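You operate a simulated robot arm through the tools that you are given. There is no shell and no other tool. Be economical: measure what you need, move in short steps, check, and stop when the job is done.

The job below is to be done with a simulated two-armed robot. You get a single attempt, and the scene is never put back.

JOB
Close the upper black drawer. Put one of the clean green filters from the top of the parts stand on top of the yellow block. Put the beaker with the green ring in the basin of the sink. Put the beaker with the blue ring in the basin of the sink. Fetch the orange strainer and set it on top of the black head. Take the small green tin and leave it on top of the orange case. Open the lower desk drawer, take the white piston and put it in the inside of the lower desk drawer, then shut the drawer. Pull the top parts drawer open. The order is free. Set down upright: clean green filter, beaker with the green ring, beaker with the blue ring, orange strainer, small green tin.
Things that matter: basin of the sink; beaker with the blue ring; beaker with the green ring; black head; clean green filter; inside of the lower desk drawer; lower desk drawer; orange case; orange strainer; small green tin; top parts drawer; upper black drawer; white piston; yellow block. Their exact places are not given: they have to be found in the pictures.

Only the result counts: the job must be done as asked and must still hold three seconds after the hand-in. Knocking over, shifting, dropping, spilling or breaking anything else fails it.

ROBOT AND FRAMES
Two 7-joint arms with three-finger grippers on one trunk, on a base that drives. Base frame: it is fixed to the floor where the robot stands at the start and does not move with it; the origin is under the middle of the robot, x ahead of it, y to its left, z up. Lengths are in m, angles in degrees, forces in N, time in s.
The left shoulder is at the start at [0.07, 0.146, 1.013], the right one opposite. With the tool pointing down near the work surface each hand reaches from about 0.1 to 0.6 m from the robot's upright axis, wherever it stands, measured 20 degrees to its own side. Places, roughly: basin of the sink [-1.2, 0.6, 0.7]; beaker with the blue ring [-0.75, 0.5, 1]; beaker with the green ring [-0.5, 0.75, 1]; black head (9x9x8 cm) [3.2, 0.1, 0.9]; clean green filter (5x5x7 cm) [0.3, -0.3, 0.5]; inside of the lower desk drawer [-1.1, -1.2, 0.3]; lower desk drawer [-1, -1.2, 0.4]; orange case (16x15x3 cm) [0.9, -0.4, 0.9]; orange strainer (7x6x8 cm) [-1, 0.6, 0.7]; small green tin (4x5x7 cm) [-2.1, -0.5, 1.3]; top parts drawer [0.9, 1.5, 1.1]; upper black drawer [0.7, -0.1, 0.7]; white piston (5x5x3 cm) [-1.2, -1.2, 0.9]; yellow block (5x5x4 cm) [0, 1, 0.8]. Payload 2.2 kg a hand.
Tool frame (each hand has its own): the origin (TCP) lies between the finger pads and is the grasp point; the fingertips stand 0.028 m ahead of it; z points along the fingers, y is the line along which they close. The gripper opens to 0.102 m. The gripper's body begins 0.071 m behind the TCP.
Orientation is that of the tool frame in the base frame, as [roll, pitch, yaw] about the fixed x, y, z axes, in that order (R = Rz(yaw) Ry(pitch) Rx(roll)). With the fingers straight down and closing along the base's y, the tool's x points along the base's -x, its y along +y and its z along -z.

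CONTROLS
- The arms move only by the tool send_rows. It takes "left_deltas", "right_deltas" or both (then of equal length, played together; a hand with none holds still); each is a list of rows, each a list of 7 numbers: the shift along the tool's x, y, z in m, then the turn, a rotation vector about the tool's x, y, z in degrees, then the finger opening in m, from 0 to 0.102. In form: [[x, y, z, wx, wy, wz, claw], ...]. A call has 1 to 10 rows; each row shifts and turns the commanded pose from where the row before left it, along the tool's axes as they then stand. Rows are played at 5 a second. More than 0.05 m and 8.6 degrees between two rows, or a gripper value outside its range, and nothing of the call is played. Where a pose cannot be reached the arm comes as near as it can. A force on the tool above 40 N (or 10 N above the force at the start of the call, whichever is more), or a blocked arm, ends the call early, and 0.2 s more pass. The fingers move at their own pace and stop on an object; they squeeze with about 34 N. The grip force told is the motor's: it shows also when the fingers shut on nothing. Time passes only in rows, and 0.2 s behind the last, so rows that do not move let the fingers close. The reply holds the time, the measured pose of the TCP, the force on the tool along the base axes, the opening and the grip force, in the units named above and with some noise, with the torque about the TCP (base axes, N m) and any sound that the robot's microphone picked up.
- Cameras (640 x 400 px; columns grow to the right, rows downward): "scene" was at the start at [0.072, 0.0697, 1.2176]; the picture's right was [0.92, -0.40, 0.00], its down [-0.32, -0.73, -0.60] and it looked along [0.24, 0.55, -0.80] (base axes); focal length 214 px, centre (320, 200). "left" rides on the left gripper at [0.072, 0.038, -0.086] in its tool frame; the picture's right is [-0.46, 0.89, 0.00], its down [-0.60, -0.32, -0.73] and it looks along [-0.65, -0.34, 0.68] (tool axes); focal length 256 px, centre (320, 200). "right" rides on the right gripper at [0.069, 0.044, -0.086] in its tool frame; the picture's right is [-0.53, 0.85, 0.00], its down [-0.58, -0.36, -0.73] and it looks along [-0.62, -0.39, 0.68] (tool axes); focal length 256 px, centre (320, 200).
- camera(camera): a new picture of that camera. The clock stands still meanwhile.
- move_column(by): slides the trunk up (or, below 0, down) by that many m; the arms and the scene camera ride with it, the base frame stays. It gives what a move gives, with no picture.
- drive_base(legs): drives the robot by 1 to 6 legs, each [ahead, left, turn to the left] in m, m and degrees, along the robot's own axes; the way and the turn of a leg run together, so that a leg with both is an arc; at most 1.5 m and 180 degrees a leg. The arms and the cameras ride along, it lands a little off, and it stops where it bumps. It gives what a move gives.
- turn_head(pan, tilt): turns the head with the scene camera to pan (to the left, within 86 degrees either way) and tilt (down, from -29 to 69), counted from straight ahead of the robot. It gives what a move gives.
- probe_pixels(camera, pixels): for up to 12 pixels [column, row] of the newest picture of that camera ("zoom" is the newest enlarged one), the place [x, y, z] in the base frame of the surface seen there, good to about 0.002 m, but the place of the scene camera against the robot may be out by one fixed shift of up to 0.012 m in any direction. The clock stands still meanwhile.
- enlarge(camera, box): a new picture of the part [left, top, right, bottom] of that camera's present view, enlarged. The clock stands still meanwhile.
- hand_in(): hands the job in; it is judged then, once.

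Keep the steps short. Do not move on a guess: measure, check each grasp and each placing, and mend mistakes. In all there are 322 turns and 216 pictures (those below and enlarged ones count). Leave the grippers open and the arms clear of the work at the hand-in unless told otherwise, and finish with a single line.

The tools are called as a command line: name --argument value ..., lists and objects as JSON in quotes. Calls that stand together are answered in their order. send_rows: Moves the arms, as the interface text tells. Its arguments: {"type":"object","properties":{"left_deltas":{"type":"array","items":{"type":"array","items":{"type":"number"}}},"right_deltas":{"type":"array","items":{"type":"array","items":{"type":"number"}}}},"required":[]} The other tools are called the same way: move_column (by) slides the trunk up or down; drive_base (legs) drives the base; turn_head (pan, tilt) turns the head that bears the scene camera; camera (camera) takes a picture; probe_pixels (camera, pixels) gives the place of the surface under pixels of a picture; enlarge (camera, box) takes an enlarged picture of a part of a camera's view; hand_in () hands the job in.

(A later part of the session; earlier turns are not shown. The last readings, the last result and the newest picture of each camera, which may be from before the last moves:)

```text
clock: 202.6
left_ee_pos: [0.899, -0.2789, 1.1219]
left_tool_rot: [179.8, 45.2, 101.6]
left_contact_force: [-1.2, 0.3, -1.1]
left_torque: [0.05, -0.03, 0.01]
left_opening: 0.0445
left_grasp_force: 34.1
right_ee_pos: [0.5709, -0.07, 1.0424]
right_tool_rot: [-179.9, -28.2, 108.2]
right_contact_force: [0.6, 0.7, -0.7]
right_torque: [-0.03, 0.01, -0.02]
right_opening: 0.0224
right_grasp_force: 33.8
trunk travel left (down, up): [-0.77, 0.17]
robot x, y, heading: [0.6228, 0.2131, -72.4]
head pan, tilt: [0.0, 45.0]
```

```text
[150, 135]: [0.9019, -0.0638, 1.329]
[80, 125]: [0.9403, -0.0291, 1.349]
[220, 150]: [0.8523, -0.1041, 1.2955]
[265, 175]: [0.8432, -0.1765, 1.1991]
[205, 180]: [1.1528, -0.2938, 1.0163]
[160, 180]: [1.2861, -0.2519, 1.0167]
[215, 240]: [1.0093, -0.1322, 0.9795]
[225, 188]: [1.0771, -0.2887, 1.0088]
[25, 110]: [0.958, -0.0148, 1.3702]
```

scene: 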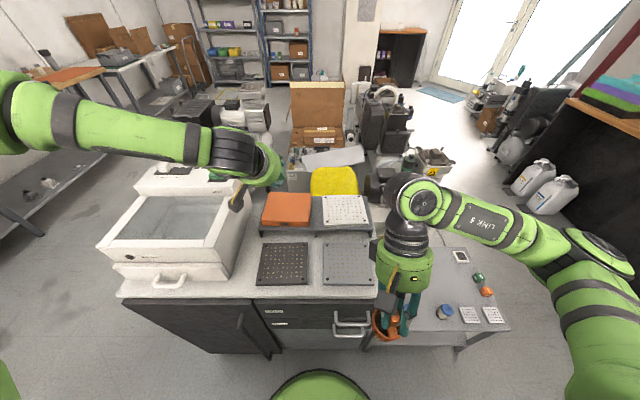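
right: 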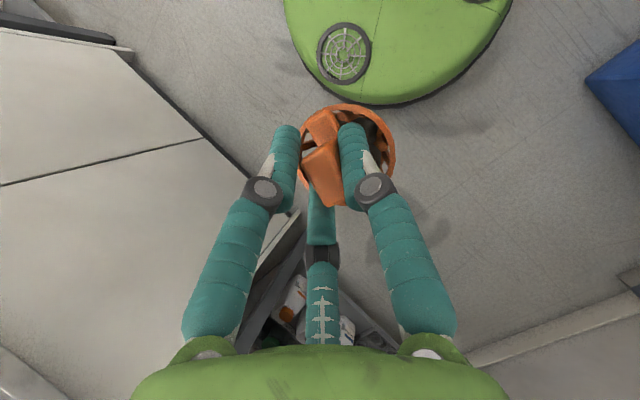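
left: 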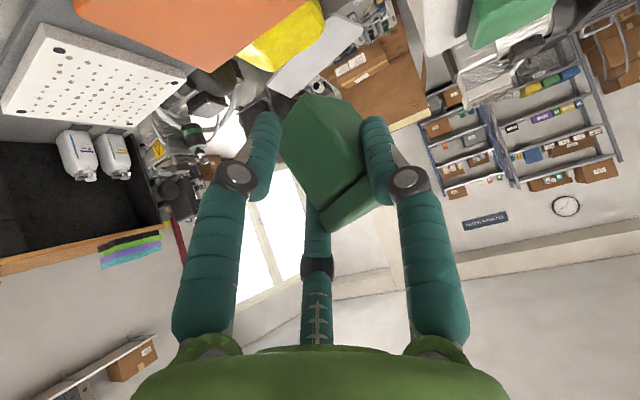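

Forearm is 20 cm above the white box. Move diagonally to just above the case.

send_rows --left_deltas '[[0.0124, -0.0014, 0.035, 0, 0, 0, 0.02], [0.0124, -0.0014, 0.035, 0, 0, 0, 0.02], [0.0124, -0.0014, 0.035, 0, 0, 0, 0.02], [0.0124, -0.0014, 0.035, 0, 0, 0, 0.02], [0.0124, -0.0014, 0.035, 0, 0, 0, 0.02]]'

camera --camera "scene"

camera --camera "left"

```text
clock: 203.8
left_ee_pos: [0.9563, -0.3049, 0.9993]
left_tool_rot: [179.8, 45.2, 101.7]
left_contact_force: [0.3, 0.1, -0.5]
left_torque: [0.04, 0.01, 0.01]
left_opening: 0.0446
left_grasp_force: 34.5
left hand out of reach, approached as far as the arm can: row 2, 3, 4, 5
right_ee_pos: [0.5718, -0.0709, 1.0419]
right_tool_rot: [-180.0, -28.3, 108.1]
right_contact_force: [-0.2, -1.0, -0.9]
right_torque: [-0.02, 0.0, -0.02]
right_opening: 0.0224
right_grasp_force: 34.2
trunk travel left (down, up): [-0.77, 0.17]
robot x, y, heading: [0.6209, 0.2139, -71.9]
head pan, tilt: [0.0, 45.0]
```

```text
70 pictures are left
```

scene: 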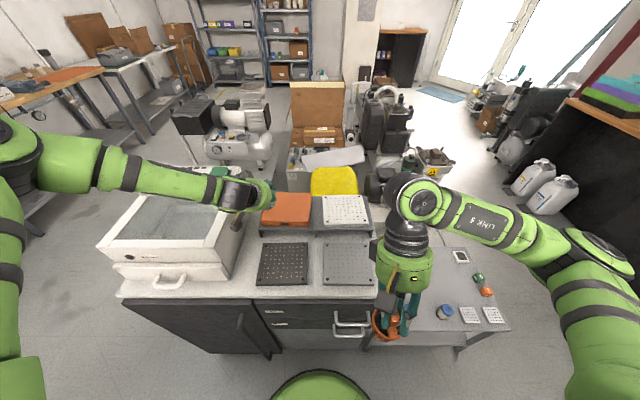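

```text
69 pictures are left
```

left: 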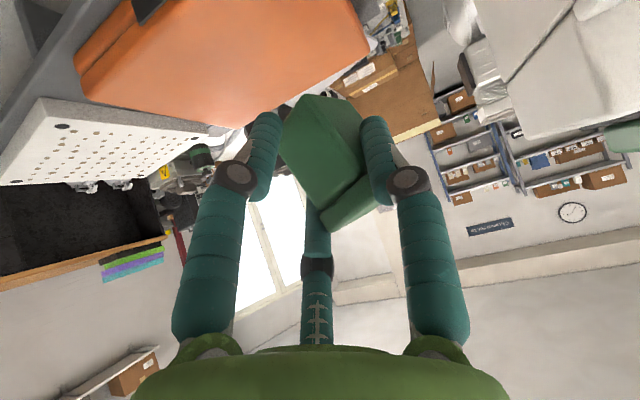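

The wrist can't point so far forward at low height; it needs a lower shoulder. Lift both hands, then lower the trunk 0.2.

send_rows --left_deltas '[[-0.0318, -0.02, -0.0318, 0, 0, 0, 0.02], [-0.0318, -0.02, -0.0318, 0, 0, 0, 0.02], [-0.0318, -0.01, -0.0318, 0, 0, 0, 0.02], [-0.03, 0, -0.03, 0, 0, 0, 0.02], [-0.03, 0, -0.03, 0, 0, 0, 0.02]]' --right_deltas '[[0.0211, 0, -0.0397, 0, 0, 0, 0], [0.0211, 0, -0.0397, 0, 0, 0, 0], [0.0211, 0, -0.0397, 0, 0, 0, 0], [0.0211, 0, -0.0397, 0, 0, 0, 0], [0.0211, 0, -0.0397, 0, 0, 0, 0]]'

move_column --by -0.2

camera --camera "scene"

```text
clock: 205.0
left_ee_pos: [0.9021, -0.3129, 1.2209]
left_tool_rot: [179.7, 45.2, 101.5]
left_contact_force: [0.0, 0.2, -1.3]
left_torque: [-0.01, -0.02, -0.01]
left_opening: 0.0444
left_grasp_force: 33.5
right_ee_pos: [0.5706, -0.0716, 1.2671]
right_tool_rot: [-179.9, -28.2, 108.3]
right_contact_force: [-0.3, 0.1, 0.3]
right_torque: [-0.03, -0.01, -0.01]
right_opening: 0.0226
right_grasp_force: 33.8
trunk travel left (down, up): [-0.77, 0.17]
robot x, y, heading: [0.6237, 0.2173, -72.1]
head pan, tilt: [0.0, 45.0]
```

```text
clock: 207.2
left_ee_pos: [0.9034, -0.3154, 1.0192]
left_tool_rot: [179.8, 45.1, 101.7]
left_contact_force: [0.0, -0.1, -0.4]
left_torque: [0.06, 0.03, -0.01]
left_opening: 0.0444
left_grasp_force: 33.6
right_ee_pos: [0.5711, -0.0723, 1.0662]
right_tool_rot: [-180.0, -28.2, 108.2]
right_contact_force: [-0.3, 0.5, -0.7]
right_torque: [0.0, -0.01, -0.01]
right_opening: 0.0224
right_grasp_force: 33.8
trunk travel left (down, up): [-0.57, 0.37]
robot x, y, heading: [0.6227, 0.2146, -72.1]
head pan, tilt: [0.0, 45.0]
```

```text
68 pictures are left
```

scene: 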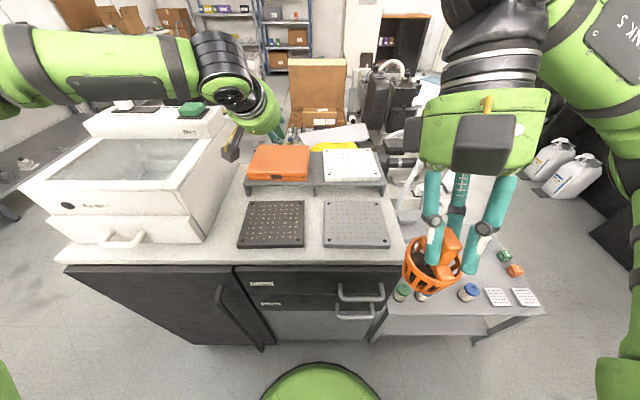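

probe_pixels --camera "scene" --pixels '[[120, 80], [40, 80], [200, 80], [225, 95], [100, 98], [190, 105], [278, 160]]'

send_rows --left_deltas '[[-0.0166, -0.003, 0.0166, 0, 0, 0, 0.02], [-0.0166, -0.002, 0.0166, 0, 0, 0, 0.02]]'

```text
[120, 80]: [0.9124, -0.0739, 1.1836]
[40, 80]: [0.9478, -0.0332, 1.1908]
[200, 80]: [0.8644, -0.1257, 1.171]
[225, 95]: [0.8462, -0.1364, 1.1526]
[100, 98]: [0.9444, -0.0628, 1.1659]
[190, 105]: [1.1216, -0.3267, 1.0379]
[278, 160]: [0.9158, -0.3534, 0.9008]
```

```text
clock: 207.8
left_ee_pos: [0.9045, -0.3372, 1.0211]
left_tool_rot: [179.7, 45.4, 101.7]
left_contact_force: [-0.2, 0.6, -0.7]
left_torque: [0.02, 0.03, -0.01]
left_opening: 0.0442
left_grasp_force: 34.4
left hand out of reach, approached as far as the arm can: row 2
right_ee_pos: [0.5707, -0.0712, 1.0655]
right_tool_rot: [-179.9, -28.1, 108.2]
right_contact_force: [0.2, -0.1, -0.2]
right_torque: [-0.01, -0.02, 0.0]
right_opening: 0.0226
right_grasp_force: 34.3
trunk travel left (down, up): [-0.57, 0.37]
robot x, y, heading: [0.621, 0.214, -72.2]
head pan, tilt: [0.0, 45.0]
```

Drive 4 cm closer (the base is lower than the handles).

drive_base --legs '[[0.04, 0, 0]]'

camera --camera "left"

camera --camera "scene"

```text
clock: 208.7
left_ee_pos: [0.9164, -0.3736, 1.0221]
left_tool_rot: [179.8, 45.2, 101.7]
left_contact_force: [0.2, 0.0, -0.5]
left_torque: [0.01, -0.03, 0.01]
left_opening: 0.0444
left_grasp_force: 34.5
right_ee_pos: [0.5836, -0.1075, 1.0665]
right_tool_rot: [180.0, -28.1, 108.2]
right_contact_force: [-0.5, 0.1, 0.6]
right_torque: [-0.03, 0.03, -0.02]
right_opening: 0.0225
right_grasp_force: 33.7
trunk travel left (down, up): [-0.57, 0.37]
robot x, y, heading: [0.6322, 0.1774, -72.5]
head pan, tilt: [0.0, 45.0]
```

```text
67 pictures are left
```

left: 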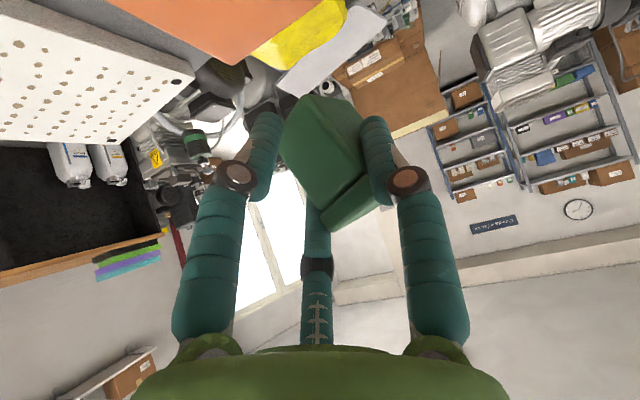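

```text
66 pictures are left
```

scene: 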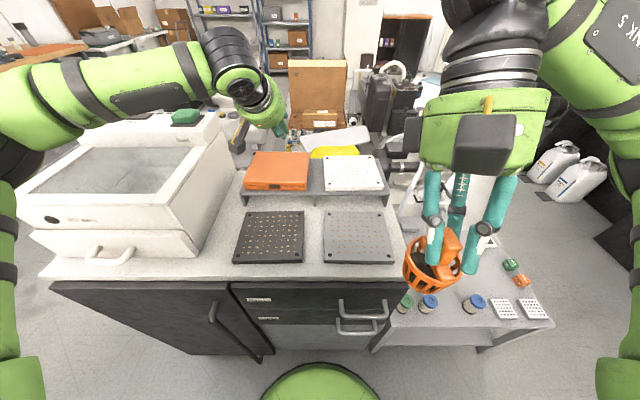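

Tin is right over the case centre. Lower with the trunk 7 cm, then feel.

move_column --by -0.07

camera --camera "left"

enlarge --camera "scene" --box '[200, 60, 400, 200]'

```text
clock: 209.7
left_ee_pos: [0.9163, -0.3745, 0.9499]
left_tool_rot: [179.9, 45.2, 101.7]
left_contact_force: [-0.6, 0.2, -1.4]
left_torque: [0.04, 0.02, 0.0]
left_opening: 0.0443
left_grasp_force: 33.8
right_ee_pos: [0.5837, -0.1096, 0.9956]
right_tool_rot: [-179.8, -28.3, 108.3]
right_contact_force: [0.0, 0.2, -0.7]
right_torque: [0.01, -0.01, 0.02]
right_opening: 0.0225
right_grasp_force: 34.0
trunk travel left (down, up): [-0.5, 0.44]
robot x, y, heading: [0.6338, 0.1738, -72.0]
head pan, tilt: [0.0, 45.0]
```

```text
65 pictures are left
```

left: 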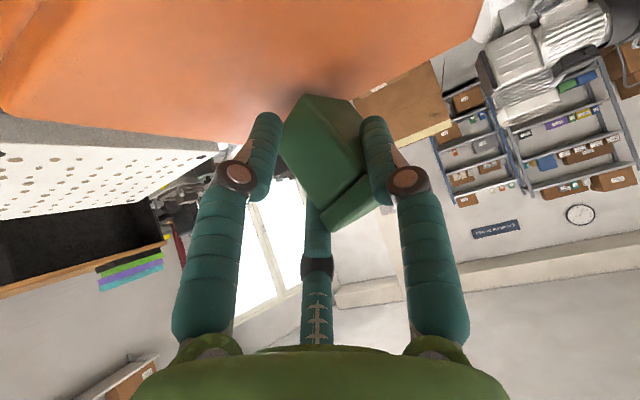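

```text
2.86 times, centred on (300, 130) of scene
```

zoom: 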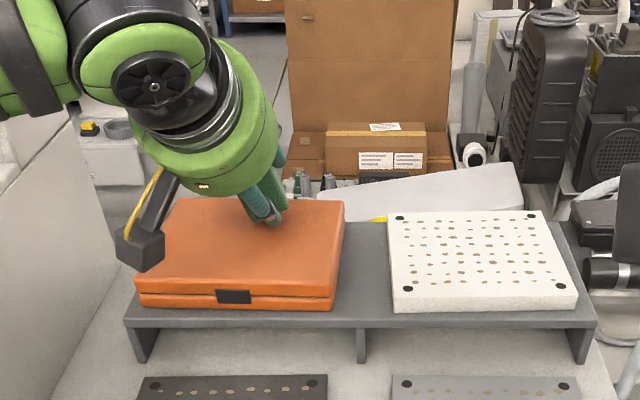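

send_rows --left_deltas '[[0.0021, 0, 0.0021, 0, 0, 0, 0.02], [0.0014, 0, 0.0014, 0, 0, 0, 0.02], [0.0014, 0, 0.0014, 0, 0, 0, 0.02]]'

```text
clock: 210.5
left_ee_pos: [0.9178, -0.3759, 0.9458]
left_tool_rot: [179.8, 45.6, 101.6]
left_contact_force: [0.8, -0.5, 6.2]
left_torque: [-0.28, -0.23, 0.02]
left_opening: 0.0445
left_grasp_force: 34.3
right_ee_pos: [0.5824, -0.1089, 0.9948]
right_tool_rot: [-179.9, -28.2, 108.2]
right_contact_force: [0.9, -0.2, 0.4]
right_torque: [-0.01, 0.0, 0.02]
right_opening: 0.0222
right_grasp_force: 33.8
trunk travel left (down, up): [-0.5, 0.44]
robot x, y, heading: [0.6311, 0.1767, -72.2]
head pan, tilt: [0.0, 45.0]
```

Contact at 6 N. Open gently and retreat along the finger axis.

send_rows --left_deltas '[[0, 0, 0, 0, 0, 0, 0.05], [0, 0, 0, 0, 0, 0, 0.058], [0, 0, 0, 0, 0, 0, 0.062], [0, 0, -0.03, 0, 0, 0, 0.062], [0, 0, -0.045, 0, 0, 0, 0.062], [0, 0, -0.045, 0, 0, 0, 0.062]]'

camera --camera "left"

enlarge --camera "scene" --box '[200, 60, 400, 200]'

```text
clock: 211.9
left_ee_pos: [0.8983, -0.2873, 1.0274]
left_tool_rot: [179.8, 45.4, 101.8]
left_contact_force: [-0.7, 0.7, 0.6]
left_torque: [-0.03, 0.01, 0.02]
left_opening: 0.0624
left_grasp_force: 0.1
right_ee_pos: [0.5814, -0.1084, 0.9979]
right_tool_rot: [-179.8, -28.1, 108.1]
right_contact_force: [-0.4, 0.5, 0.2]
right_torque: [-0.03, 0.01, 0.02]
right_opening: 0.0223
right_grasp_force: 33.5
trunk travel left (down, up): [-0.5, 0.44]
robot x, y, heading: [0.6311, 0.1731, -72.2]
head pan, tilt: [0.0, 45.0]
```

```text
63 pictures are left
```

left: 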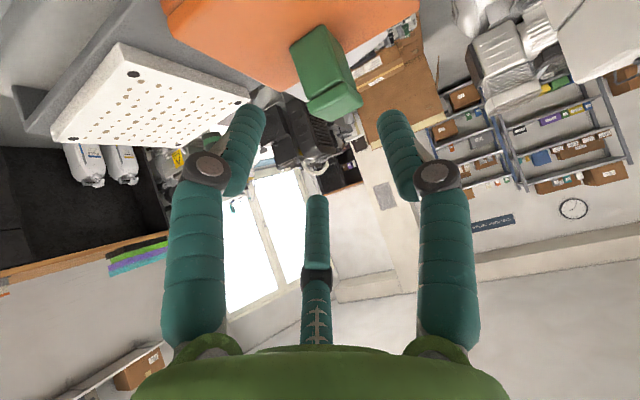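

```text
2.86 times, centred on (300, 130) of scene
```

zoom: 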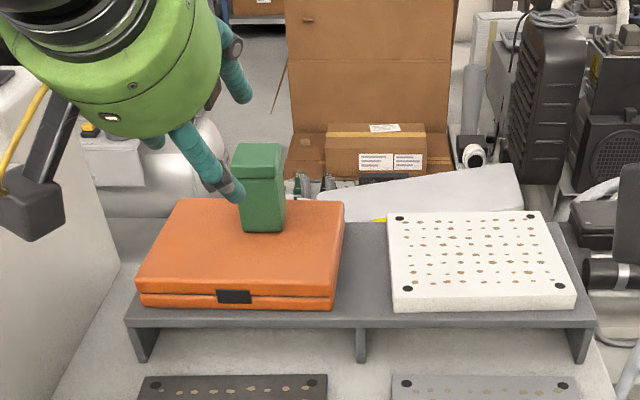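

Tin stands upright on the case. Back off the robot, then level the left hand.

drive_base --legs '[[-0.25, 0, 0]]'

send_rows --left_deltas '[[0, 0, 0, 0, 7.5, 0, 0.1], [0, 0, 0, 0, 7.5, 0, 0.1], [0, 0, 0, 0, 7.5, 0, 0.1], [0, 0, 0, 0, 7.5, 0, 0.1], [0, 0, 0, 0, 7.5, 0, 0.1], [0, 0, 0, 0, 7.5, 0, 0.1]]'

turn_head --pan 80 --tilt 20

camera --camera "scene"

```text
clock: 213.8
left_ee_pos: [0.8241, -0.0535, 1.0263]
left_tool_rot: [179.8, 45.2, 101.8]
left_contact_force: [-0.1, 0.0, -0.1]
left_torque: [-0.02, 0.03, 0.02]
left_opening: 0.0618
left_grasp_force: 0.1
right_ee_pos: [0.5078, 0.1249, 0.9954]
right_tool_rot: [-179.9, -28.2, 108.3]
right_contact_force: [-0.3, -0.2, 0.3]
right_torque: [-0.02, -0.01, 0.02]
right_opening: 0.0222
right_grasp_force: 33.9
trunk travel left (down, up): [-0.5, 0.44]
robot x, y, heading: [0.5536, 0.4101, -72.3]
head pan, tilt: [0.0, 45.0]
```

```text
clock: 215.2
left_ee_pos: [0.9033, -0.0045, 1.0312]
left_tool_rot: [-180.0, 3.8, 102.0]
left_contact_force: [-0.3, 0.2, 0.3]
left_torque: [-0.03, -0.03, 0.0]
left_opening: 0.0997
left_grasp_force: 0.0
left hand out of reach, approached as far as the arm can: row 3, 4, 5, 6
right_ee_pos: [0.5082, 0.1256, 0.995]
right_tool_rot: [-179.8, -28.3, 108.2]
right_contact_force: [0.2, 0.4, 0.1]
right_torque: [-0.01, 0.0, 0.02]
right_opening: 0.0226
right_grasp_force: 34.0
trunk travel left (down, up): [-0.5, 0.44]
robot x, y, heading: [0.5568, 0.4115, -72.1]
head pan, tilt: [0.0, 45.0]
```

```text
clock: 216.7
left_ee_pos: [0.9015, -0.0048, 1.0304]
left_tool_rot: [-179.9, 4.2, 102.1]
left_contact_force: [0.6, 0.1, 0.2]
left_torque: [-0.01, -0.03, -0.02]
left_opening: 0.1001
left_grasp_force: 0.1
right_ee_pos: [0.5065, 0.1256, 0.9966]
right_tool_rot: [-179.9, -28.2, 108.3]
right_contact_force: [0.4, -0.4, -0.3]
right_torque: [-0.01, 0.0, 0.0]
right_opening: 0.0222
right_grasp_force: 33.7
trunk travel left (down, up): [-0.5, 0.44]
robot x, y, heading: [0.5569, 0.41, -71.8]
head pan, tilt: [80.0, 20.0]
```

```text
61 pictures are left
```

scene: 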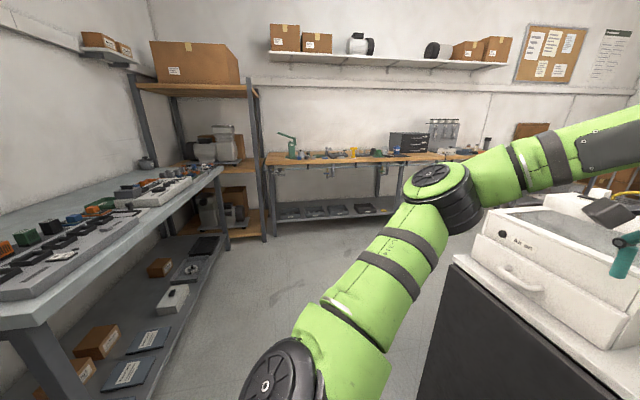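

enlarge --camera "scene" --box '[260, 100, 500, 220]'

probe_pixels --camera "scene" --pixels '[[290, 160], [380, 158], [410, 150], [445, 160], [330, 165], [460, 155]]'

```text
2.67 times, centred on (380, 160) of scene
```

zoom: 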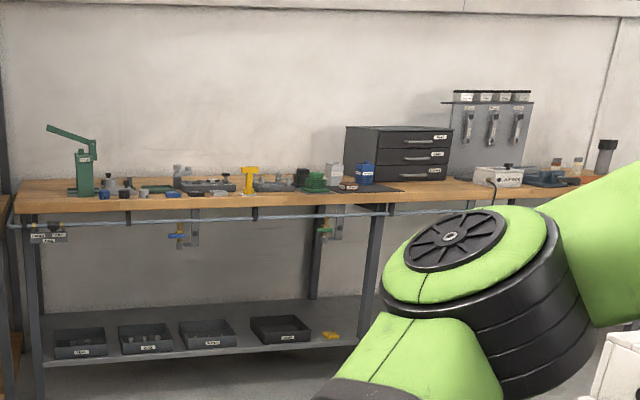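

```text
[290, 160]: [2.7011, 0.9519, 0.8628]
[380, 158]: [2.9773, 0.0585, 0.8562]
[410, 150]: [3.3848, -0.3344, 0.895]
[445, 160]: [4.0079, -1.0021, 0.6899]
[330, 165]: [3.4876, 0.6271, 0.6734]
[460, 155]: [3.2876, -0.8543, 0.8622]
```

Target "black head" region is on the wooden far bench around (3.2,0.1). Raise the trunk and drive along the aisle.

move_column --by 0.2

drive_base --legs '[[0, 0, 89.2], [1.4, 0, 0]]'

turn_head --pan -35 --tilt 28

camera --camera "scene"

```text
clock: 218.8
left_ee_pos: [0.9008, -0.0055, 1.2301]
left_tool_rot: [-179.9, 4.0, 102.1]
left_contact_force: [0.0, 0.4, 0.2]
left_torque: [0.01, -0.03, 0.0]
left_opening: 0.0999
left_grasp_force: 0.0
right_ee_pos: [0.5074, 0.1253, 1.1959]
right_tool_rot: [-179.8, -28.3, 108.2]
right_contact_force: [0.0, -0.6, -0.1]
right_torque: [0.03, 0.01, 0.0]
right_opening: 0.0227
right_grasp_force: 34.2
trunk travel left (down, up): [-0.7, 0.24]
robot x, y, heading: [0.557, 0.4064, -72.1]
head pan, tilt: [80.0, 20.0]
```

```text
clock: 229.6
left_ee_pos: [2.275, 1.1926, 1.2305]
left_tool_rot: [180.0, 4.1, -167.4]
left_contact_force: [-0.6, -0.3, -0.5]
left_torque: [-0.03, 0.01, 0.03]
left_opening: 0.1001
left_grasp_force: 0.2
right_ee_pos: [2.1485, 0.7961, 1.1965]
right_tool_rot: [-180.0, -28.2, -161.2]
right_contact_force: [1.0, -0.6, -0.4]
right_torque: [-0.01, -0.01, 0.03]
right_opening: 0.0221
right_grasp_force: 33.5
trunk travel left (down, up): [-0.7, 0.24]
robot x, y, heading: [1.862, 0.845, 18.5]
head pan, tilt: [80.0, 20.0]
```

```text
clock: 231.5
left_ee_pos: [2.2758, 1.1933, 1.2306]
left_tool_rot: [-180.0, 4.0, -167.3]
left_contact_force: [0.5, -0.2, -0.4]
left_torque: [0.0, -0.04, -0.05]
left_opening: 0.0999
left_grasp_force: 0.1
right_ee_pos: [2.1492, 0.7972, 1.1959]
right_tool_rot: [-179.9, -28.2, -161.3]
right_contact_force: [-0.1, 0.3, 0.1]
right_torque: [0.02, -0.05, 0.0]
right_opening: 0.022
right_grasp_force: 33.6
trunk travel left (down, up): [-0.7, 0.24]
robot x, y, heading: [1.8627, 0.8424, 18.3]
head pan, tilt: [-35.0, 28.0]
```

```text
59 pictures are left
```

scene: 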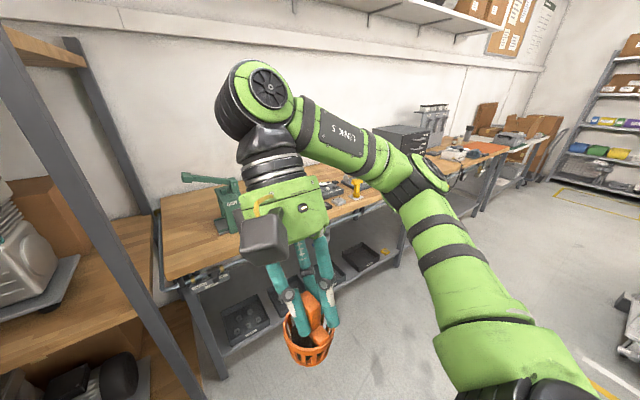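

drive_base --legs '[[0.1, -0.95, -1]]'

turn_head --pan 0 --tilt 35

camera --camera "scene"

```text
clock: 236.4
left_ee_pos: [2.664, 0.3258, 1.2308]
left_tool_rot: [179.9, 4.0, -168.4]
left_contact_force: [-0.1, -0.7, -0.5]
left_torque: [-0.01, 0.01, 0.02]
left_opening: 0.1
left_grasp_force: 0.0
right_ee_pos: [2.532, -0.0661, 1.1959]
right_tool_rot: [-179.8, -28.2, -162.2]
right_contact_force: [0.1, 0.2, -0.9]
right_torque: [-0.01, 0.0, 0.01]
right_opening: 0.0225
right_grasp_force: 34.3
trunk travel left (down, up): [-0.7, 0.24]
robot x, y, heading: [2.2479, -0.015, 17.6]
head pan, tilt: [-35.0, 28.0]
```

```text
clock: 237.4
left_ee_pos: [2.6639, 0.3256, 1.2312]
left_tool_rot: [-180.0, 4.1, -168.4]
left_contact_force: [0.4, 0.3, -0.6]
left_torque: [0.01, -0.02, 0.0]
left_opening: 0.0999
left_grasp_force: 0.1
right_ee_pos: [2.5307, -0.067, 1.1953]
right_tool_rot: [-179.9, -28.3, -162.3]
right_contact_force: [0.2, 0.0, 0.3]
right_torque: [-0.01, 0.03, 0.04]
right_opening: 0.0221
right_grasp_force: 34.3
trunk travel left (down, up): [-0.7, 0.24]
robot x, y, heading: [2.245, -0.0162, 17.5]
head pan, tilt: [0.0, 35.0]
```

```text
58 pictures are left
```

scene: 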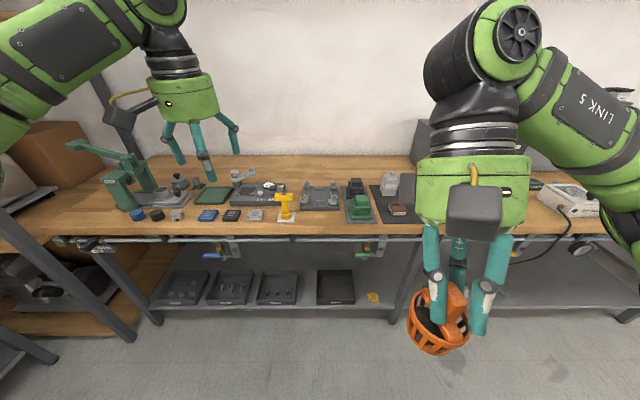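

enlarge --camera "scene" --box '[320, 150, 440, 230]'

probe_pixels --camera "scene" --pixels '[[356, 183], [362, 203], [354, 192], [390, 180], [348, 180], [363, 180], [398, 210], [400, 240], [285, 200], [380, 225]]'

```text
5.00 times, centred on (380, 190) of scene
```

zoom: 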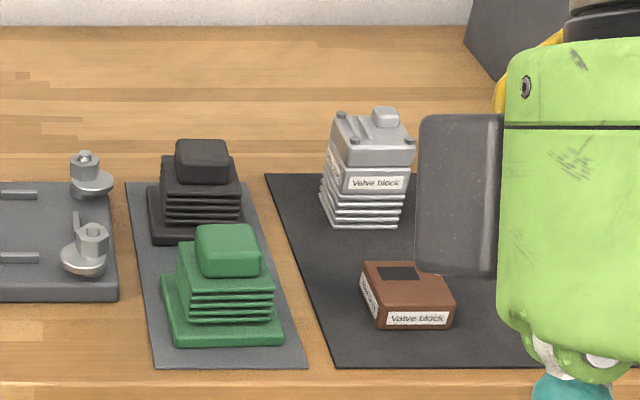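

```text
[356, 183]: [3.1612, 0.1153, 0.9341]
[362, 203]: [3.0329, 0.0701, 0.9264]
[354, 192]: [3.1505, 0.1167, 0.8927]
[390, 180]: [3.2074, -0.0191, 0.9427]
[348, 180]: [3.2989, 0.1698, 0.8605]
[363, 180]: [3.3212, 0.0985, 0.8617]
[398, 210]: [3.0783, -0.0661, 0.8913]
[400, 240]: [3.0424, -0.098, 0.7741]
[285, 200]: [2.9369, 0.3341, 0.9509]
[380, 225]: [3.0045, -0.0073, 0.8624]
```

probe_pixels --camera "zoom" --pixels '[[202, 144], [182, 144], [222, 144], [202, 152], [180, 152], [226, 154], [202, 170], [202, 140], [165, 175], [237, 175], [228, 235], [200, 160]]'

```text
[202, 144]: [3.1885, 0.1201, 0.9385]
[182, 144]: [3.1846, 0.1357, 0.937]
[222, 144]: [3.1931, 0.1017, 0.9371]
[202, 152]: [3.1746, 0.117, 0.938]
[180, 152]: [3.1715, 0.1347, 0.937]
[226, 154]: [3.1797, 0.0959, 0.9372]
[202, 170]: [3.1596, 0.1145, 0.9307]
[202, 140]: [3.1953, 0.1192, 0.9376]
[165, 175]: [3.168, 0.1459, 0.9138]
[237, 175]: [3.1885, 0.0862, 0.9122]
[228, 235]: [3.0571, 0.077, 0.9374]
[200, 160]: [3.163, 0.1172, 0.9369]
```

probe_pixels --camera "scene" --pixels '[[360, 305], [300, 308], [400, 300], [405, 270], [150, 300], [335, 285], [370, 297], [395, 320], [250, 245], [365, 250]]'

```text
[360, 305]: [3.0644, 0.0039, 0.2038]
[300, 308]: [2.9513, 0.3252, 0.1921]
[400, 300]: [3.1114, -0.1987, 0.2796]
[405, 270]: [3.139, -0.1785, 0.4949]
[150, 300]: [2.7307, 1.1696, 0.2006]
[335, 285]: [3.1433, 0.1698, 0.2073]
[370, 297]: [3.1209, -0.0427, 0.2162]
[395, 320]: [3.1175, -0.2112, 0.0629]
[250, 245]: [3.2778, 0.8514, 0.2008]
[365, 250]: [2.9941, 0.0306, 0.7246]
```

Black head top: z 0.9375, centre ≈(3.178,0.116). Drive 0.43 m forward (base stays short of the lower shelf).

drive_base --legs '[[0.43, 0, 0]]'

camera --camera "right"

camera --camera "scene"

```text
clock: 240.1
left_ee_pos: [3.0698, 0.4535, 1.2307]
left_tool_rot: [180.0, 4.1, -168.5]
left_contact_force: [-0.4, -0.9, -0.1]
left_torque: [-0.01, -0.03, -0.04]
left_opening: 0.1
left_grasp_force: 0.0
right_ee_pos: [2.937, 0.0604, 1.1962]
right_tool_rot: [-179.8, -28.2, -162.2]
right_contact_force: [-0.6, -0.4, -0.1]
right_torque: [0.0, 0.02, 0.01]
right_opening: 0.0222
right_grasp_force: 34.0
trunk travel left (down, up): [-0.7, 0.24]
robot x, y, heading: [2.6557, 0.1104, 17.4]
head pan, tilt: [0.0, 35.0]
```

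```text
56 pictures are left
```

right: 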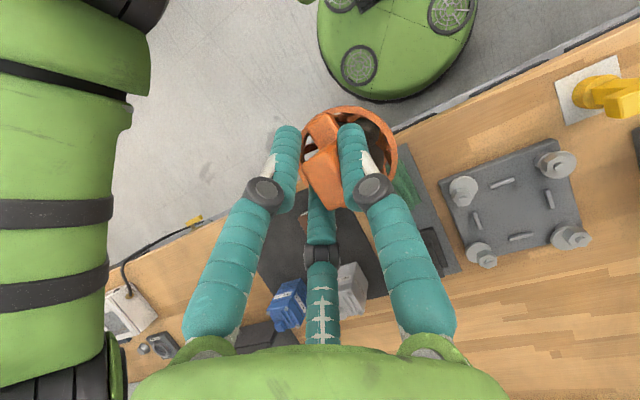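

```text
55 pictures are left
```

scene: 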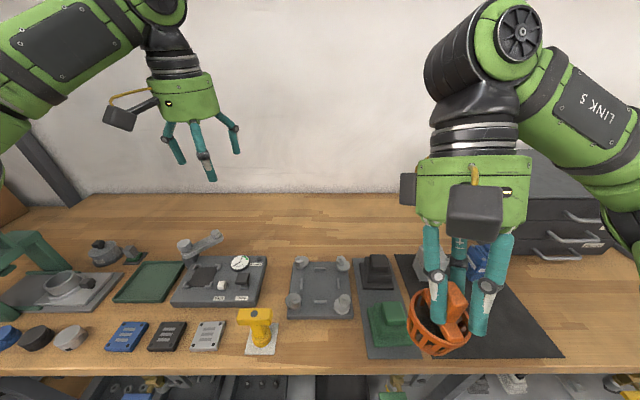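

Now re-measure the black head's top closely.

enlarge --camera "scene" --box '[340, 230, 420, 300]'

probe_pixels --camera "zoom" --pixels '[[300, 160], [270, 160], [330, 160], [300, 135], [275, 130], [325, 130], [300, 180], [265, 185], [335, 185], [300, 120]]'

```text
5.71 times, centred on (380, 265) of scene
```

zoom: 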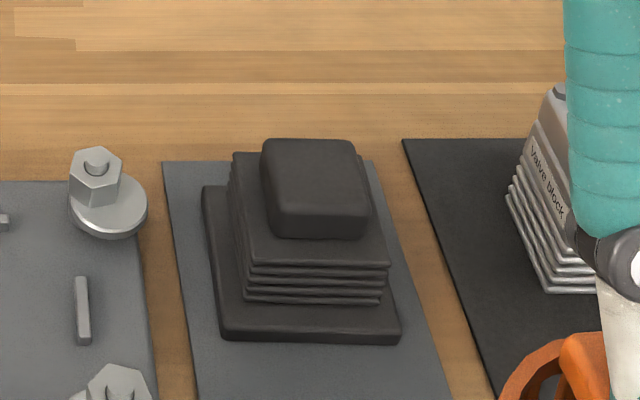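

```text
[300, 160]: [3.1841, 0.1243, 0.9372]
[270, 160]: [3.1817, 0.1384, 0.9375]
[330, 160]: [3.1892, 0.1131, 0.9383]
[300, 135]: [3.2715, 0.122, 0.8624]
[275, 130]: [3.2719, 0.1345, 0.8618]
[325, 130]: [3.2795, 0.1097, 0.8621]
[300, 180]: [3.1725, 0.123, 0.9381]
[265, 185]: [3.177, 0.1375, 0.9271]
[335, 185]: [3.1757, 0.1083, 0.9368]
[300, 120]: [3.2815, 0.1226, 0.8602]
```

send_rows --right_deltas '[[-0.0363, -0.0035, -0.0193, 0, 0, 0, 0], [-0.0363, -0.0035, -0.0193, 0, 0, 0, 0], [-0.0363, -0.0035, -0.0193, 0, 0, 0, 0], [-0.0363, -0.0035, -0.0193, 0, 0, 0, 0], [-0.0363, -0.0035, -0.0193, 0, 0, 0, 0], [-0.0363, -0.0035, -0.0193, 0, 0, 0, 0]]'

camera --camera "right"

camera --camera "scene"

```text
clock: 241.5
left_ee_pos: [3.0726, 0.4531, 1.231]
left_tool_rot: [179.8, 3.9, -168.3]
left_contact_force: [0.4, -0.3, 0.5]
left_torque: [0.02, 0.05, 0.0]
left_opening: 0.0998
left_grasp_force: 0.1
right_ee_pos: [3.1577, 0.1107, 1.1749]
right_tool_rot: [179.9, -28.0, -162.0]
right_contact_force: [1.1, 0.5, -0.3]
right_torque: [0.01, 0.01, -0.04]
right_opening: 0.0221
right_grasp_force: 33.9
right hand out of reach, approached as far as the arm can: row 6
trunk travel left (down, up): [-0.7, 0.24]
robot x, y, heading: [2.6561, 0.113, 17.6]
head pan, tilt: [0.0, 35.0]
```

```text
53 pictures are left
```

right: 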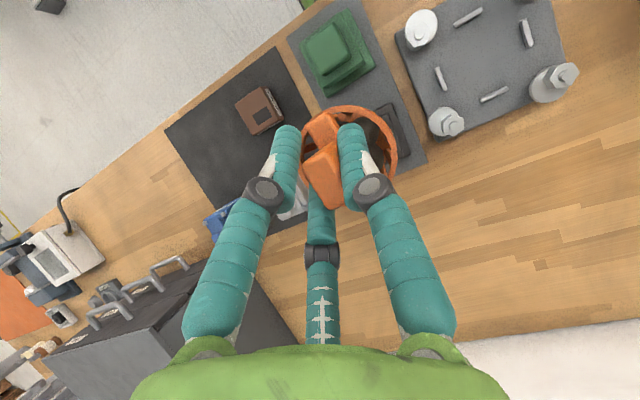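

```text
52 pictures are left
```

scene: 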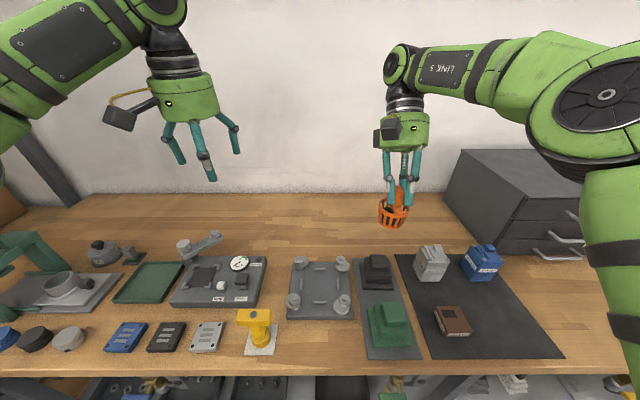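

send_rows --right_deltas '[[-0.0188, 0, 0.0353, 0, 0, 0, 0], [-0.0188, 0, 0.0353, 0, 0, 0, 0], [-0.0188, 0, 0.0353, 0, 0, 0, 0], [-0.0185, 0, -0.0098, 0, 0, 0, 0]]'

camera --camera "right"

enlarge --camera "scene" --box '[330, 140, 470, 320]'

```text
clock: 242.5
left_ee_pos: [3.0732, 0.4551, 1.2307]
left_tool_rot: [179.9, 4.0, -168.4]
left_contact_force: [-0.5, 0.3, 0.0]
left_torque: [-0.07, 0.0, 0.04]
left_opening: 0.1002
left_grasp_force: 0.0
right_ee_pos: [3.1761, 0.1163, 1.0551]
right_tool_rot: [-179.7, -28.3, -162.2]
right_contact_force: [0.0, 0.1, 0.1]
right_torque: [0.0, 0.02, 0.01]
right_opening: 0.0223
right_grasp_force: 33.7
trunk travel left (down, up): [-0.7, 0.24]
robot x, y, heading: [2.6571, 0.1092, 17.3]
head pan, tilt: [0.0, 35.0]
```

```text
51 pictures are left
```

right: 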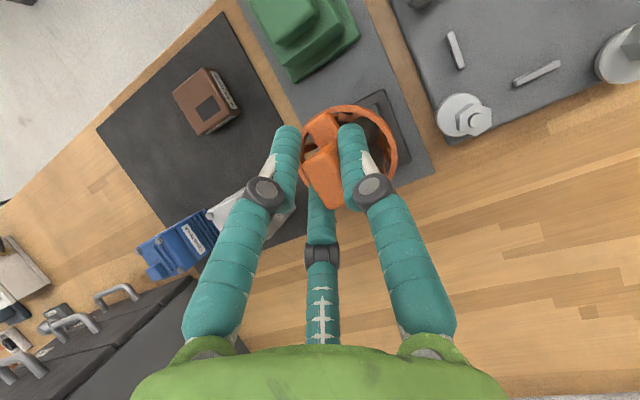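

```text
2.22 times, centred on (400, 230) of scene
```

zoom: 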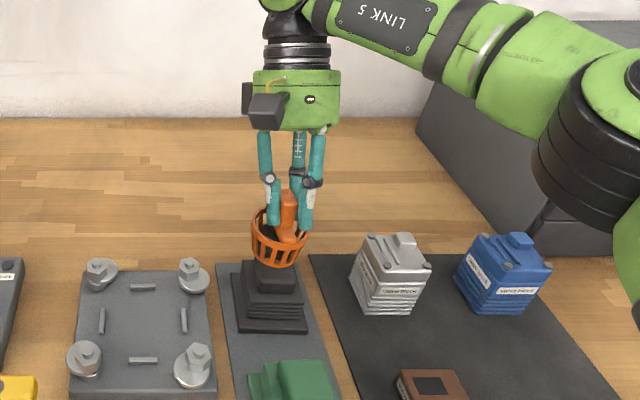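

probe_pixels --camera "right" --pixels '[[386, 92], [411, 163], [200, 97], [270, 40], [330, 25], [212, 104], [465, 110], [490, 118]]'

probe_pixels --camera "zoom" --pixels '[[234, 276], [243, 333], [305, 330], [433, 382], [195, 268], [193, 350], [190, 278], [258, 275], [300, 272], [257, 290]]'

```text
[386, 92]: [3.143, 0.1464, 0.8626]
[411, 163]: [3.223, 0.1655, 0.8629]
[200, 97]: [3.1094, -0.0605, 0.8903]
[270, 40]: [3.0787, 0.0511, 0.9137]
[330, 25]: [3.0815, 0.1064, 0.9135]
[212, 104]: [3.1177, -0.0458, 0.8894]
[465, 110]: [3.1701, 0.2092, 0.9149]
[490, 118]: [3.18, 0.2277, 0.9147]
```

```text
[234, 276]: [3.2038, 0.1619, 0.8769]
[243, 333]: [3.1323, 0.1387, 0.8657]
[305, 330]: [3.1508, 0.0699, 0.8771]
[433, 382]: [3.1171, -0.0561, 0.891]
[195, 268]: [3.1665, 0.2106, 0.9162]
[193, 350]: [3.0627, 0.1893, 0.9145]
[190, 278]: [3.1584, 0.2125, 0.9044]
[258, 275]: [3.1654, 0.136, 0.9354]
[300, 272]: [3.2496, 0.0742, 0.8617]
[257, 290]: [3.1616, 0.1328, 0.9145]
```

Right-camera check suggests the head centre is ≈(3.187,0.114). Shift 1 cm and lower to just above.

send_rows --right_deltas '[[-0.0087, -0.005, -0.0046, 0, 0, 0, 0], [-0.0141, 0, 0.0265, 0, 0, 0, 0], [-0.0028, 0, 0.0053, 0, 0, 0, 0]]'

enlarge --camera "scene" --box '[340, 190, 440, 290]'

camera --camera "right"

```text
clock: 243.3
left_ee_pos: [3.0699, 0.4543, 1.2326]
left_tool_rot: [-180.0, 4.0, -168.4]
left_contact_force: [-1.0, -1.5, 1.2]
left_torque: [0.0, -0.02, 0.03]
left_opening: 0.1
left_grasp_force: 0.1
right_ee_pos: [3.1868, 0.1144, 1.0195]
right_tool_rot: [-179.9, -28.3, -162.2]
right_contact_force: [0.1, -0.2, -0.5]
right_torque: [0.02, -0.01, 0.0]
right_opening: 0.0221
right_grasp_force: 34.0
trunk travel left (down, up): [-0.7, 0.24]
robot x, y, heading: [2.655, 0.1122, 17.5]
head pan, tilt: [0.0, 35.0]
```

```text
4.00 times, centred on (390, 240) of scene
```

zoom: 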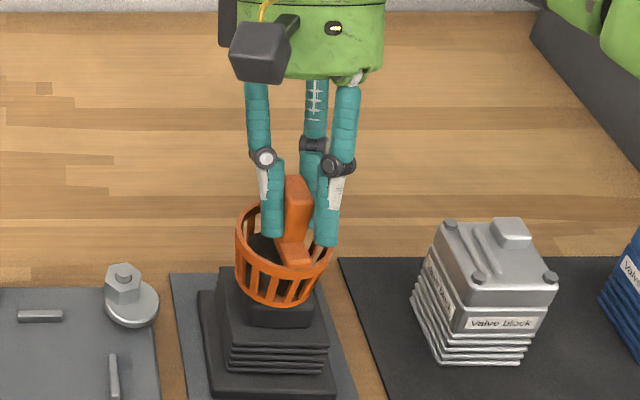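

```text
48 pictures are left
```

right: 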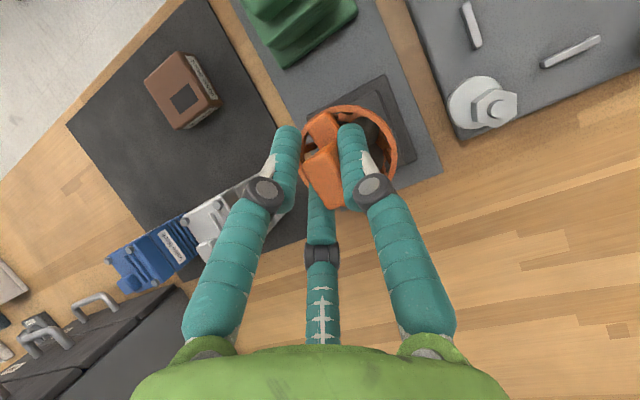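

The strainer looks slightly rolled in this view; measure its rim heights.

probe_pixels --camera "zoom" --pixels '[[240, 222], [325, 258], [262, 250], [300, 266], [246, 285], [270, 300], [300, 304], [313, 290], [250, 208], [298, 190]]'

probe_pixels --camera "right" --pixels '[[303, 140], [330, 110], [365, 108], [393, 140], [394, 170], [380, 195], [320, 165], [340, 200]]'

```text
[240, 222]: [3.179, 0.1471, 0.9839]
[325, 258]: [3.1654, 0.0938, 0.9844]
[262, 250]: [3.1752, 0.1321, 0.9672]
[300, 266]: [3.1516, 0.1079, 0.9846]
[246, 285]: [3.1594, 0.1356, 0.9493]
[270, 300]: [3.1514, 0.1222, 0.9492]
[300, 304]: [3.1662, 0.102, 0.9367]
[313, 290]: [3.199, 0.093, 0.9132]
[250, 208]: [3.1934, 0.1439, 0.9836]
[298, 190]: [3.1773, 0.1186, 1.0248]
```

```text
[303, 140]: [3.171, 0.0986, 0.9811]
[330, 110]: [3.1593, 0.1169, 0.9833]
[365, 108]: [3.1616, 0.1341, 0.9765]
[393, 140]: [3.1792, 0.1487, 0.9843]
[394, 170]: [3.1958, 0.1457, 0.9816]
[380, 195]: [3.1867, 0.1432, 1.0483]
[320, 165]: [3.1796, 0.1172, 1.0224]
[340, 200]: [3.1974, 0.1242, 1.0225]
```

Rim is level (z 0.984 all round) and centred over the head. Lower to contact.

send_rows --right_deltas '[[-0.0014, 0, 0.0026, 0, 0, 0, 0], [-0.0009, 0, 0.0018, 0, 0, 0, 0], [-0.0007, 0, 0.0013, 0, 0, 0, 0]]'

```text
clock: 244.1
left_ee_pos: [3.0728, 0.4537, 1.2311]
left_tool_rot: [180.0, 4.1, -168.4]
left_contact_force: [-0.1, -0.3, 0.4]
left_torque: [0.03, -0.01, 0.03]
left_opening: 0.1
left_grasp_force: 0.1
right_ee_pos: [3.1871, 0.114, 1.0138]
right_tool_rot: [-179.9, -28.2, -162.2]
right_contact_force: [-0.3, 0.1, 1.4]
right_torque: [-0.05, -0.05, -0.01]
right_opening: 0.0224
right_grasp_force: 34.0
trunk travel left (down, up): [-0.7, 0.24]
robot x, y, heading: [2.6517, 0.1113, 17.1]
head pan, tilt: [0.0, 35.0]
```

send_rows --right_deltas '[[-0.0005, 0, 0.0009, 0, 0, 0, 0]]'

```text
clock: 244.5
left_ee_pos: [3.07, 0.4541, 1.2317]
left_tool_rot: [-179.9, 4.2, -168.4]
left_contact_force: [0.4, 0.2, -0.2]
left_torque: [0.01, 0.02, 0.0]
left_opening: 0.1003
left_grasp_force: 0.0
right_ee_pos: [3.1881, 0.1143, 1.0142]
right_tool_rot: [-179.8, -28.1, -162.1]
right_contact_force: [0.7, -0.2, 7.0]
right_torque: [-0.09, -0.18, -0.03]
right_opening: 0.0221
right_grasp_force: 33.9
trunk travel left (down, up): [-0.7, 0.24]
robot x, y, heading: [2.6544, 0.1137, 17.3]
head pan, tilt: [0.0, 35.0]
```

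Contact. Open to 0.042 and rise vertically.

send_rows --right_deltas '[[0, 0, 0, 0, 0, 0, 0.035], [0, 0, 0, 0, 0, 0, 0.042], [0.0094, 0, -0.0177, 0, 0, 0, 0.042], [0.0188, 0, -0.0353, 0, 0, 0, 0.042], [0.0188, 0, -0.0353, 0, 0, 0, 0.042], [0.0188, 0, -0.0353, 0, 0, 0, 0.042]]'

enlarge --camera "scene" --box '[340, 190, 440, 290]'

```text
clock: 245.9
left_ee_pos: [3.0704, 0.4553, 1.2319]
left_tool_rot: [-180.0, 4.1, -168.4]
left_contact_force: [0.2, -0.6, -0.2]
left_torque: [0.01, -0.03, 0.0]
left_opening: 0.1
left_grasp_force: 0.0
right_ee_pos: [3.1758, 0.1123, 1.1473]
right_tool_rot: [180.0, -28.0, -162.0]
right_contact_force: [0.1, -0.2, -0.8]
right_torque: [0.02, -0.05, 0.03]
right_opening: 0.0422
right_grasp_force: 0.0
right hand out of reach, approached as far as the arm can: row 6
trunk travel left (down, up): [-0.7, 0.24]
robot x, y, heading: [2.6535, 0.116, 17.5]
head pan, tilt: [0.0, 35.0]
```

```text
4.00 times, centred on (390, 240) of scene
```

zoom: 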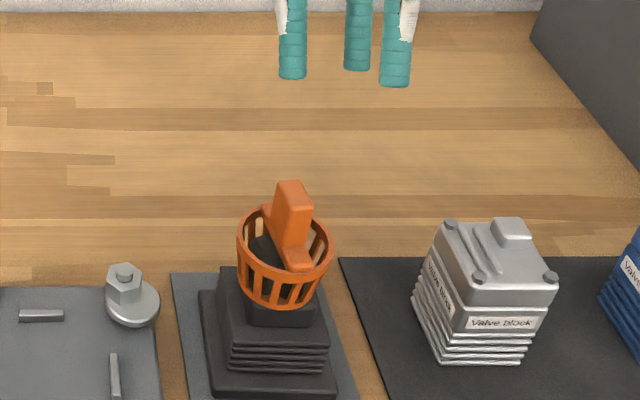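

Strainer stands on the black head. Back out, and travel to the parts-drawer cabinet; level the right hand on the way.

drive_base --legs '[[-0.45, 0, 0]]'

send_rows --right_deltas '[[0.03, 0, 0, 0, -7, 0, 0.1], [0.03, 0, 0, 0, -7, 0, 0.1], [0.03, 0, 0, 0, -7, 0, 0.1], [0.03, 0, 0, 0, -7, 0, 0.1]]' --left_deltas '[[0.03, 0, 0, 0, 4, 0, 0.1], [0.03, 0, 0, 0, 0, 0, 0.1], [0.03, 0, 0, 0, 0, 0, 0.1], [0.03, 0, 0, 0, 0, 0, 0.1]]'

drive_base --legs '[[0, 1.03, 0], [-0.87, 0, 0], [0, 0, 90]]'

turn_head --pan 0 --tilt 25

camera --camera "scene"

```text
clock: 248.5
left_ee_pos: [2.651, 0.3238, 1.2302]
left_tool_rot: [180.0, 4.1, -168.3]
left_contact_force: [-0.3, -0.3, 0.2]
left_torque: [0.04, 0.01, -0.02]
left_opening: 0.0999
left_grasp_force: 0.0
right_ee_pos: [2.7599, -0.0197, 1.1469]
right_tool_rot: [-179.9, -28.0, -162.1]
right_contact_force: [0.9, -0.2, 0.3]
right_torque: [-0.02, 0.01, 0.02]
right_opening: 0.042
right_grasp_force: 0.1
trunk travel left (down, up): [-0.7, 0.24]
robot x, y, heading: [2.2362, -0.0221, 17.5]
head pan, tilt: [0.0, 35.0]
```

```text
clock: 249.5
left_ee_pos: [2.5285, 0.2974, 1.2318]
left_tool_rot: [180.0, 0.2, -168.2]
left_contact_force: [-0.7, -0.6, 0.3]
left_torque: [0.02, -0.02, 0.01]
left_opening: 0.1
left_grasp_force: 0.0
right_ee_pos: [2.6454, -0.0593, 1.1835]
right_tool_rot: [179.8, 0.4, -162.2]
right_contact_force: [-0.5, -0.5, -0.3]
right_torque: [0.04, -0.05, 0.0]
right_opening: 0.1
right_grasp_force: 0.1
trunk travel left (down, up): [-0.7, 0.24]
robot x, y, heading: [2.2355, -0.0192, 17.8]
head pan, tilt: [0.0, 35.0]
```

```text
clock: 262.8
left_ee_pos: [0.7866, 1.0081, 1.2296]
left_tool_rot: [-180.0, 0.0, -79.2]
left_contact_force: [0.3, 0.8, 0.0]
left_torque: [0.01, -0.01, -0.03]
left_opening: 0.0999
left_grasp_force: 0.0
right_ee_pos: [1.1447, 1.118, 1.182]
right_tool_rot: [180.0, -0.1, -73.0]
right_contact_force: [-0.2, -0.2, -0.3]
right_torque: [0.01, -0.02, 0.03]
right_opening: 0.1
right_grasp_force: 0.0
trunk travel left (down, up): [-0.7, 0.24]
robot x, y, heading: [1.1048, 0.705, 106.4]
head pan, tilt: [0.0, 35.0]
```

```text
clock: 263.6
left_ee_pos: [0.7848, 1.0059, 1.2303]
left_tool_rot: [-180.0, -0.1, -79.2]
left_contact_force: [-0.8, -0.7, 0.0]
left_torque: [0.02, 0.01, -0.02]
left_opening: 0.1002
left_grasp_force: 0.0
right_ee_pos: [1.1439, 1.1188, 1.182]
right_tool_rot: [180.0, 0.0, -73.0]
right_contact_force: [0.3, 0.1, -0.2]
right_torque: [-0.01, -0.03, 0.01]
right_opening: 0.1
right_grasp_force: 0.0
trunk travel left (down, up): [-0.7, 0.24]
robot x, y, heading: [1.0986, 0.7004, 106.7]
head pan, tilt: [0.0, 25.0]
```

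```text
46 pictures are left
```

scene: 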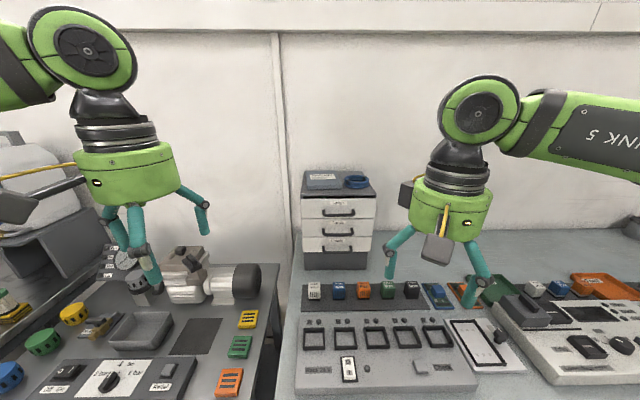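

enlarge --camera "scene" --box '[290, 160, 390, 280]'

probe_pixels --camera "scene" --pixels '[[338, 214], [323, 212], [355, 211], [338, 204], [306, 208], [373, 208], [338, 232], [338, 185], [340, 290], [310, 290], [365, 290], [330, 330]]'

```text
3.33 times, centred on (340, 220) of scene
```

zoom: 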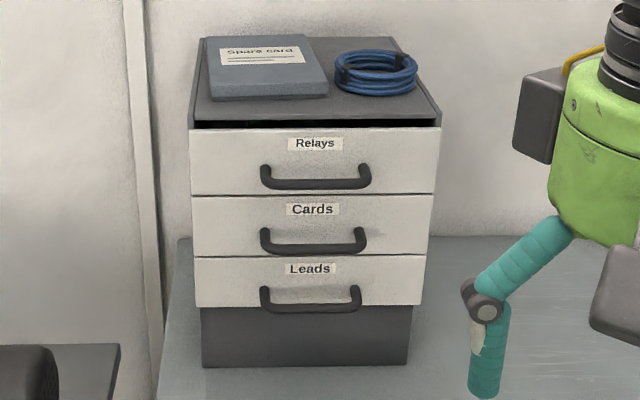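

```text
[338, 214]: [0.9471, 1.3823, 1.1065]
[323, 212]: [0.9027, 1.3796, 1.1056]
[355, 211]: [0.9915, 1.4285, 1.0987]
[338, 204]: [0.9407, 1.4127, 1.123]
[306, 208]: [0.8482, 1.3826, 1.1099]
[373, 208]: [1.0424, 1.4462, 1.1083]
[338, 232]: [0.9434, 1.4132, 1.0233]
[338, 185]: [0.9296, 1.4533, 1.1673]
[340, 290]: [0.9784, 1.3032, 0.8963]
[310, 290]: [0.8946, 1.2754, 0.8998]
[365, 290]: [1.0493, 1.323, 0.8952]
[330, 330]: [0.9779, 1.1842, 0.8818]
```

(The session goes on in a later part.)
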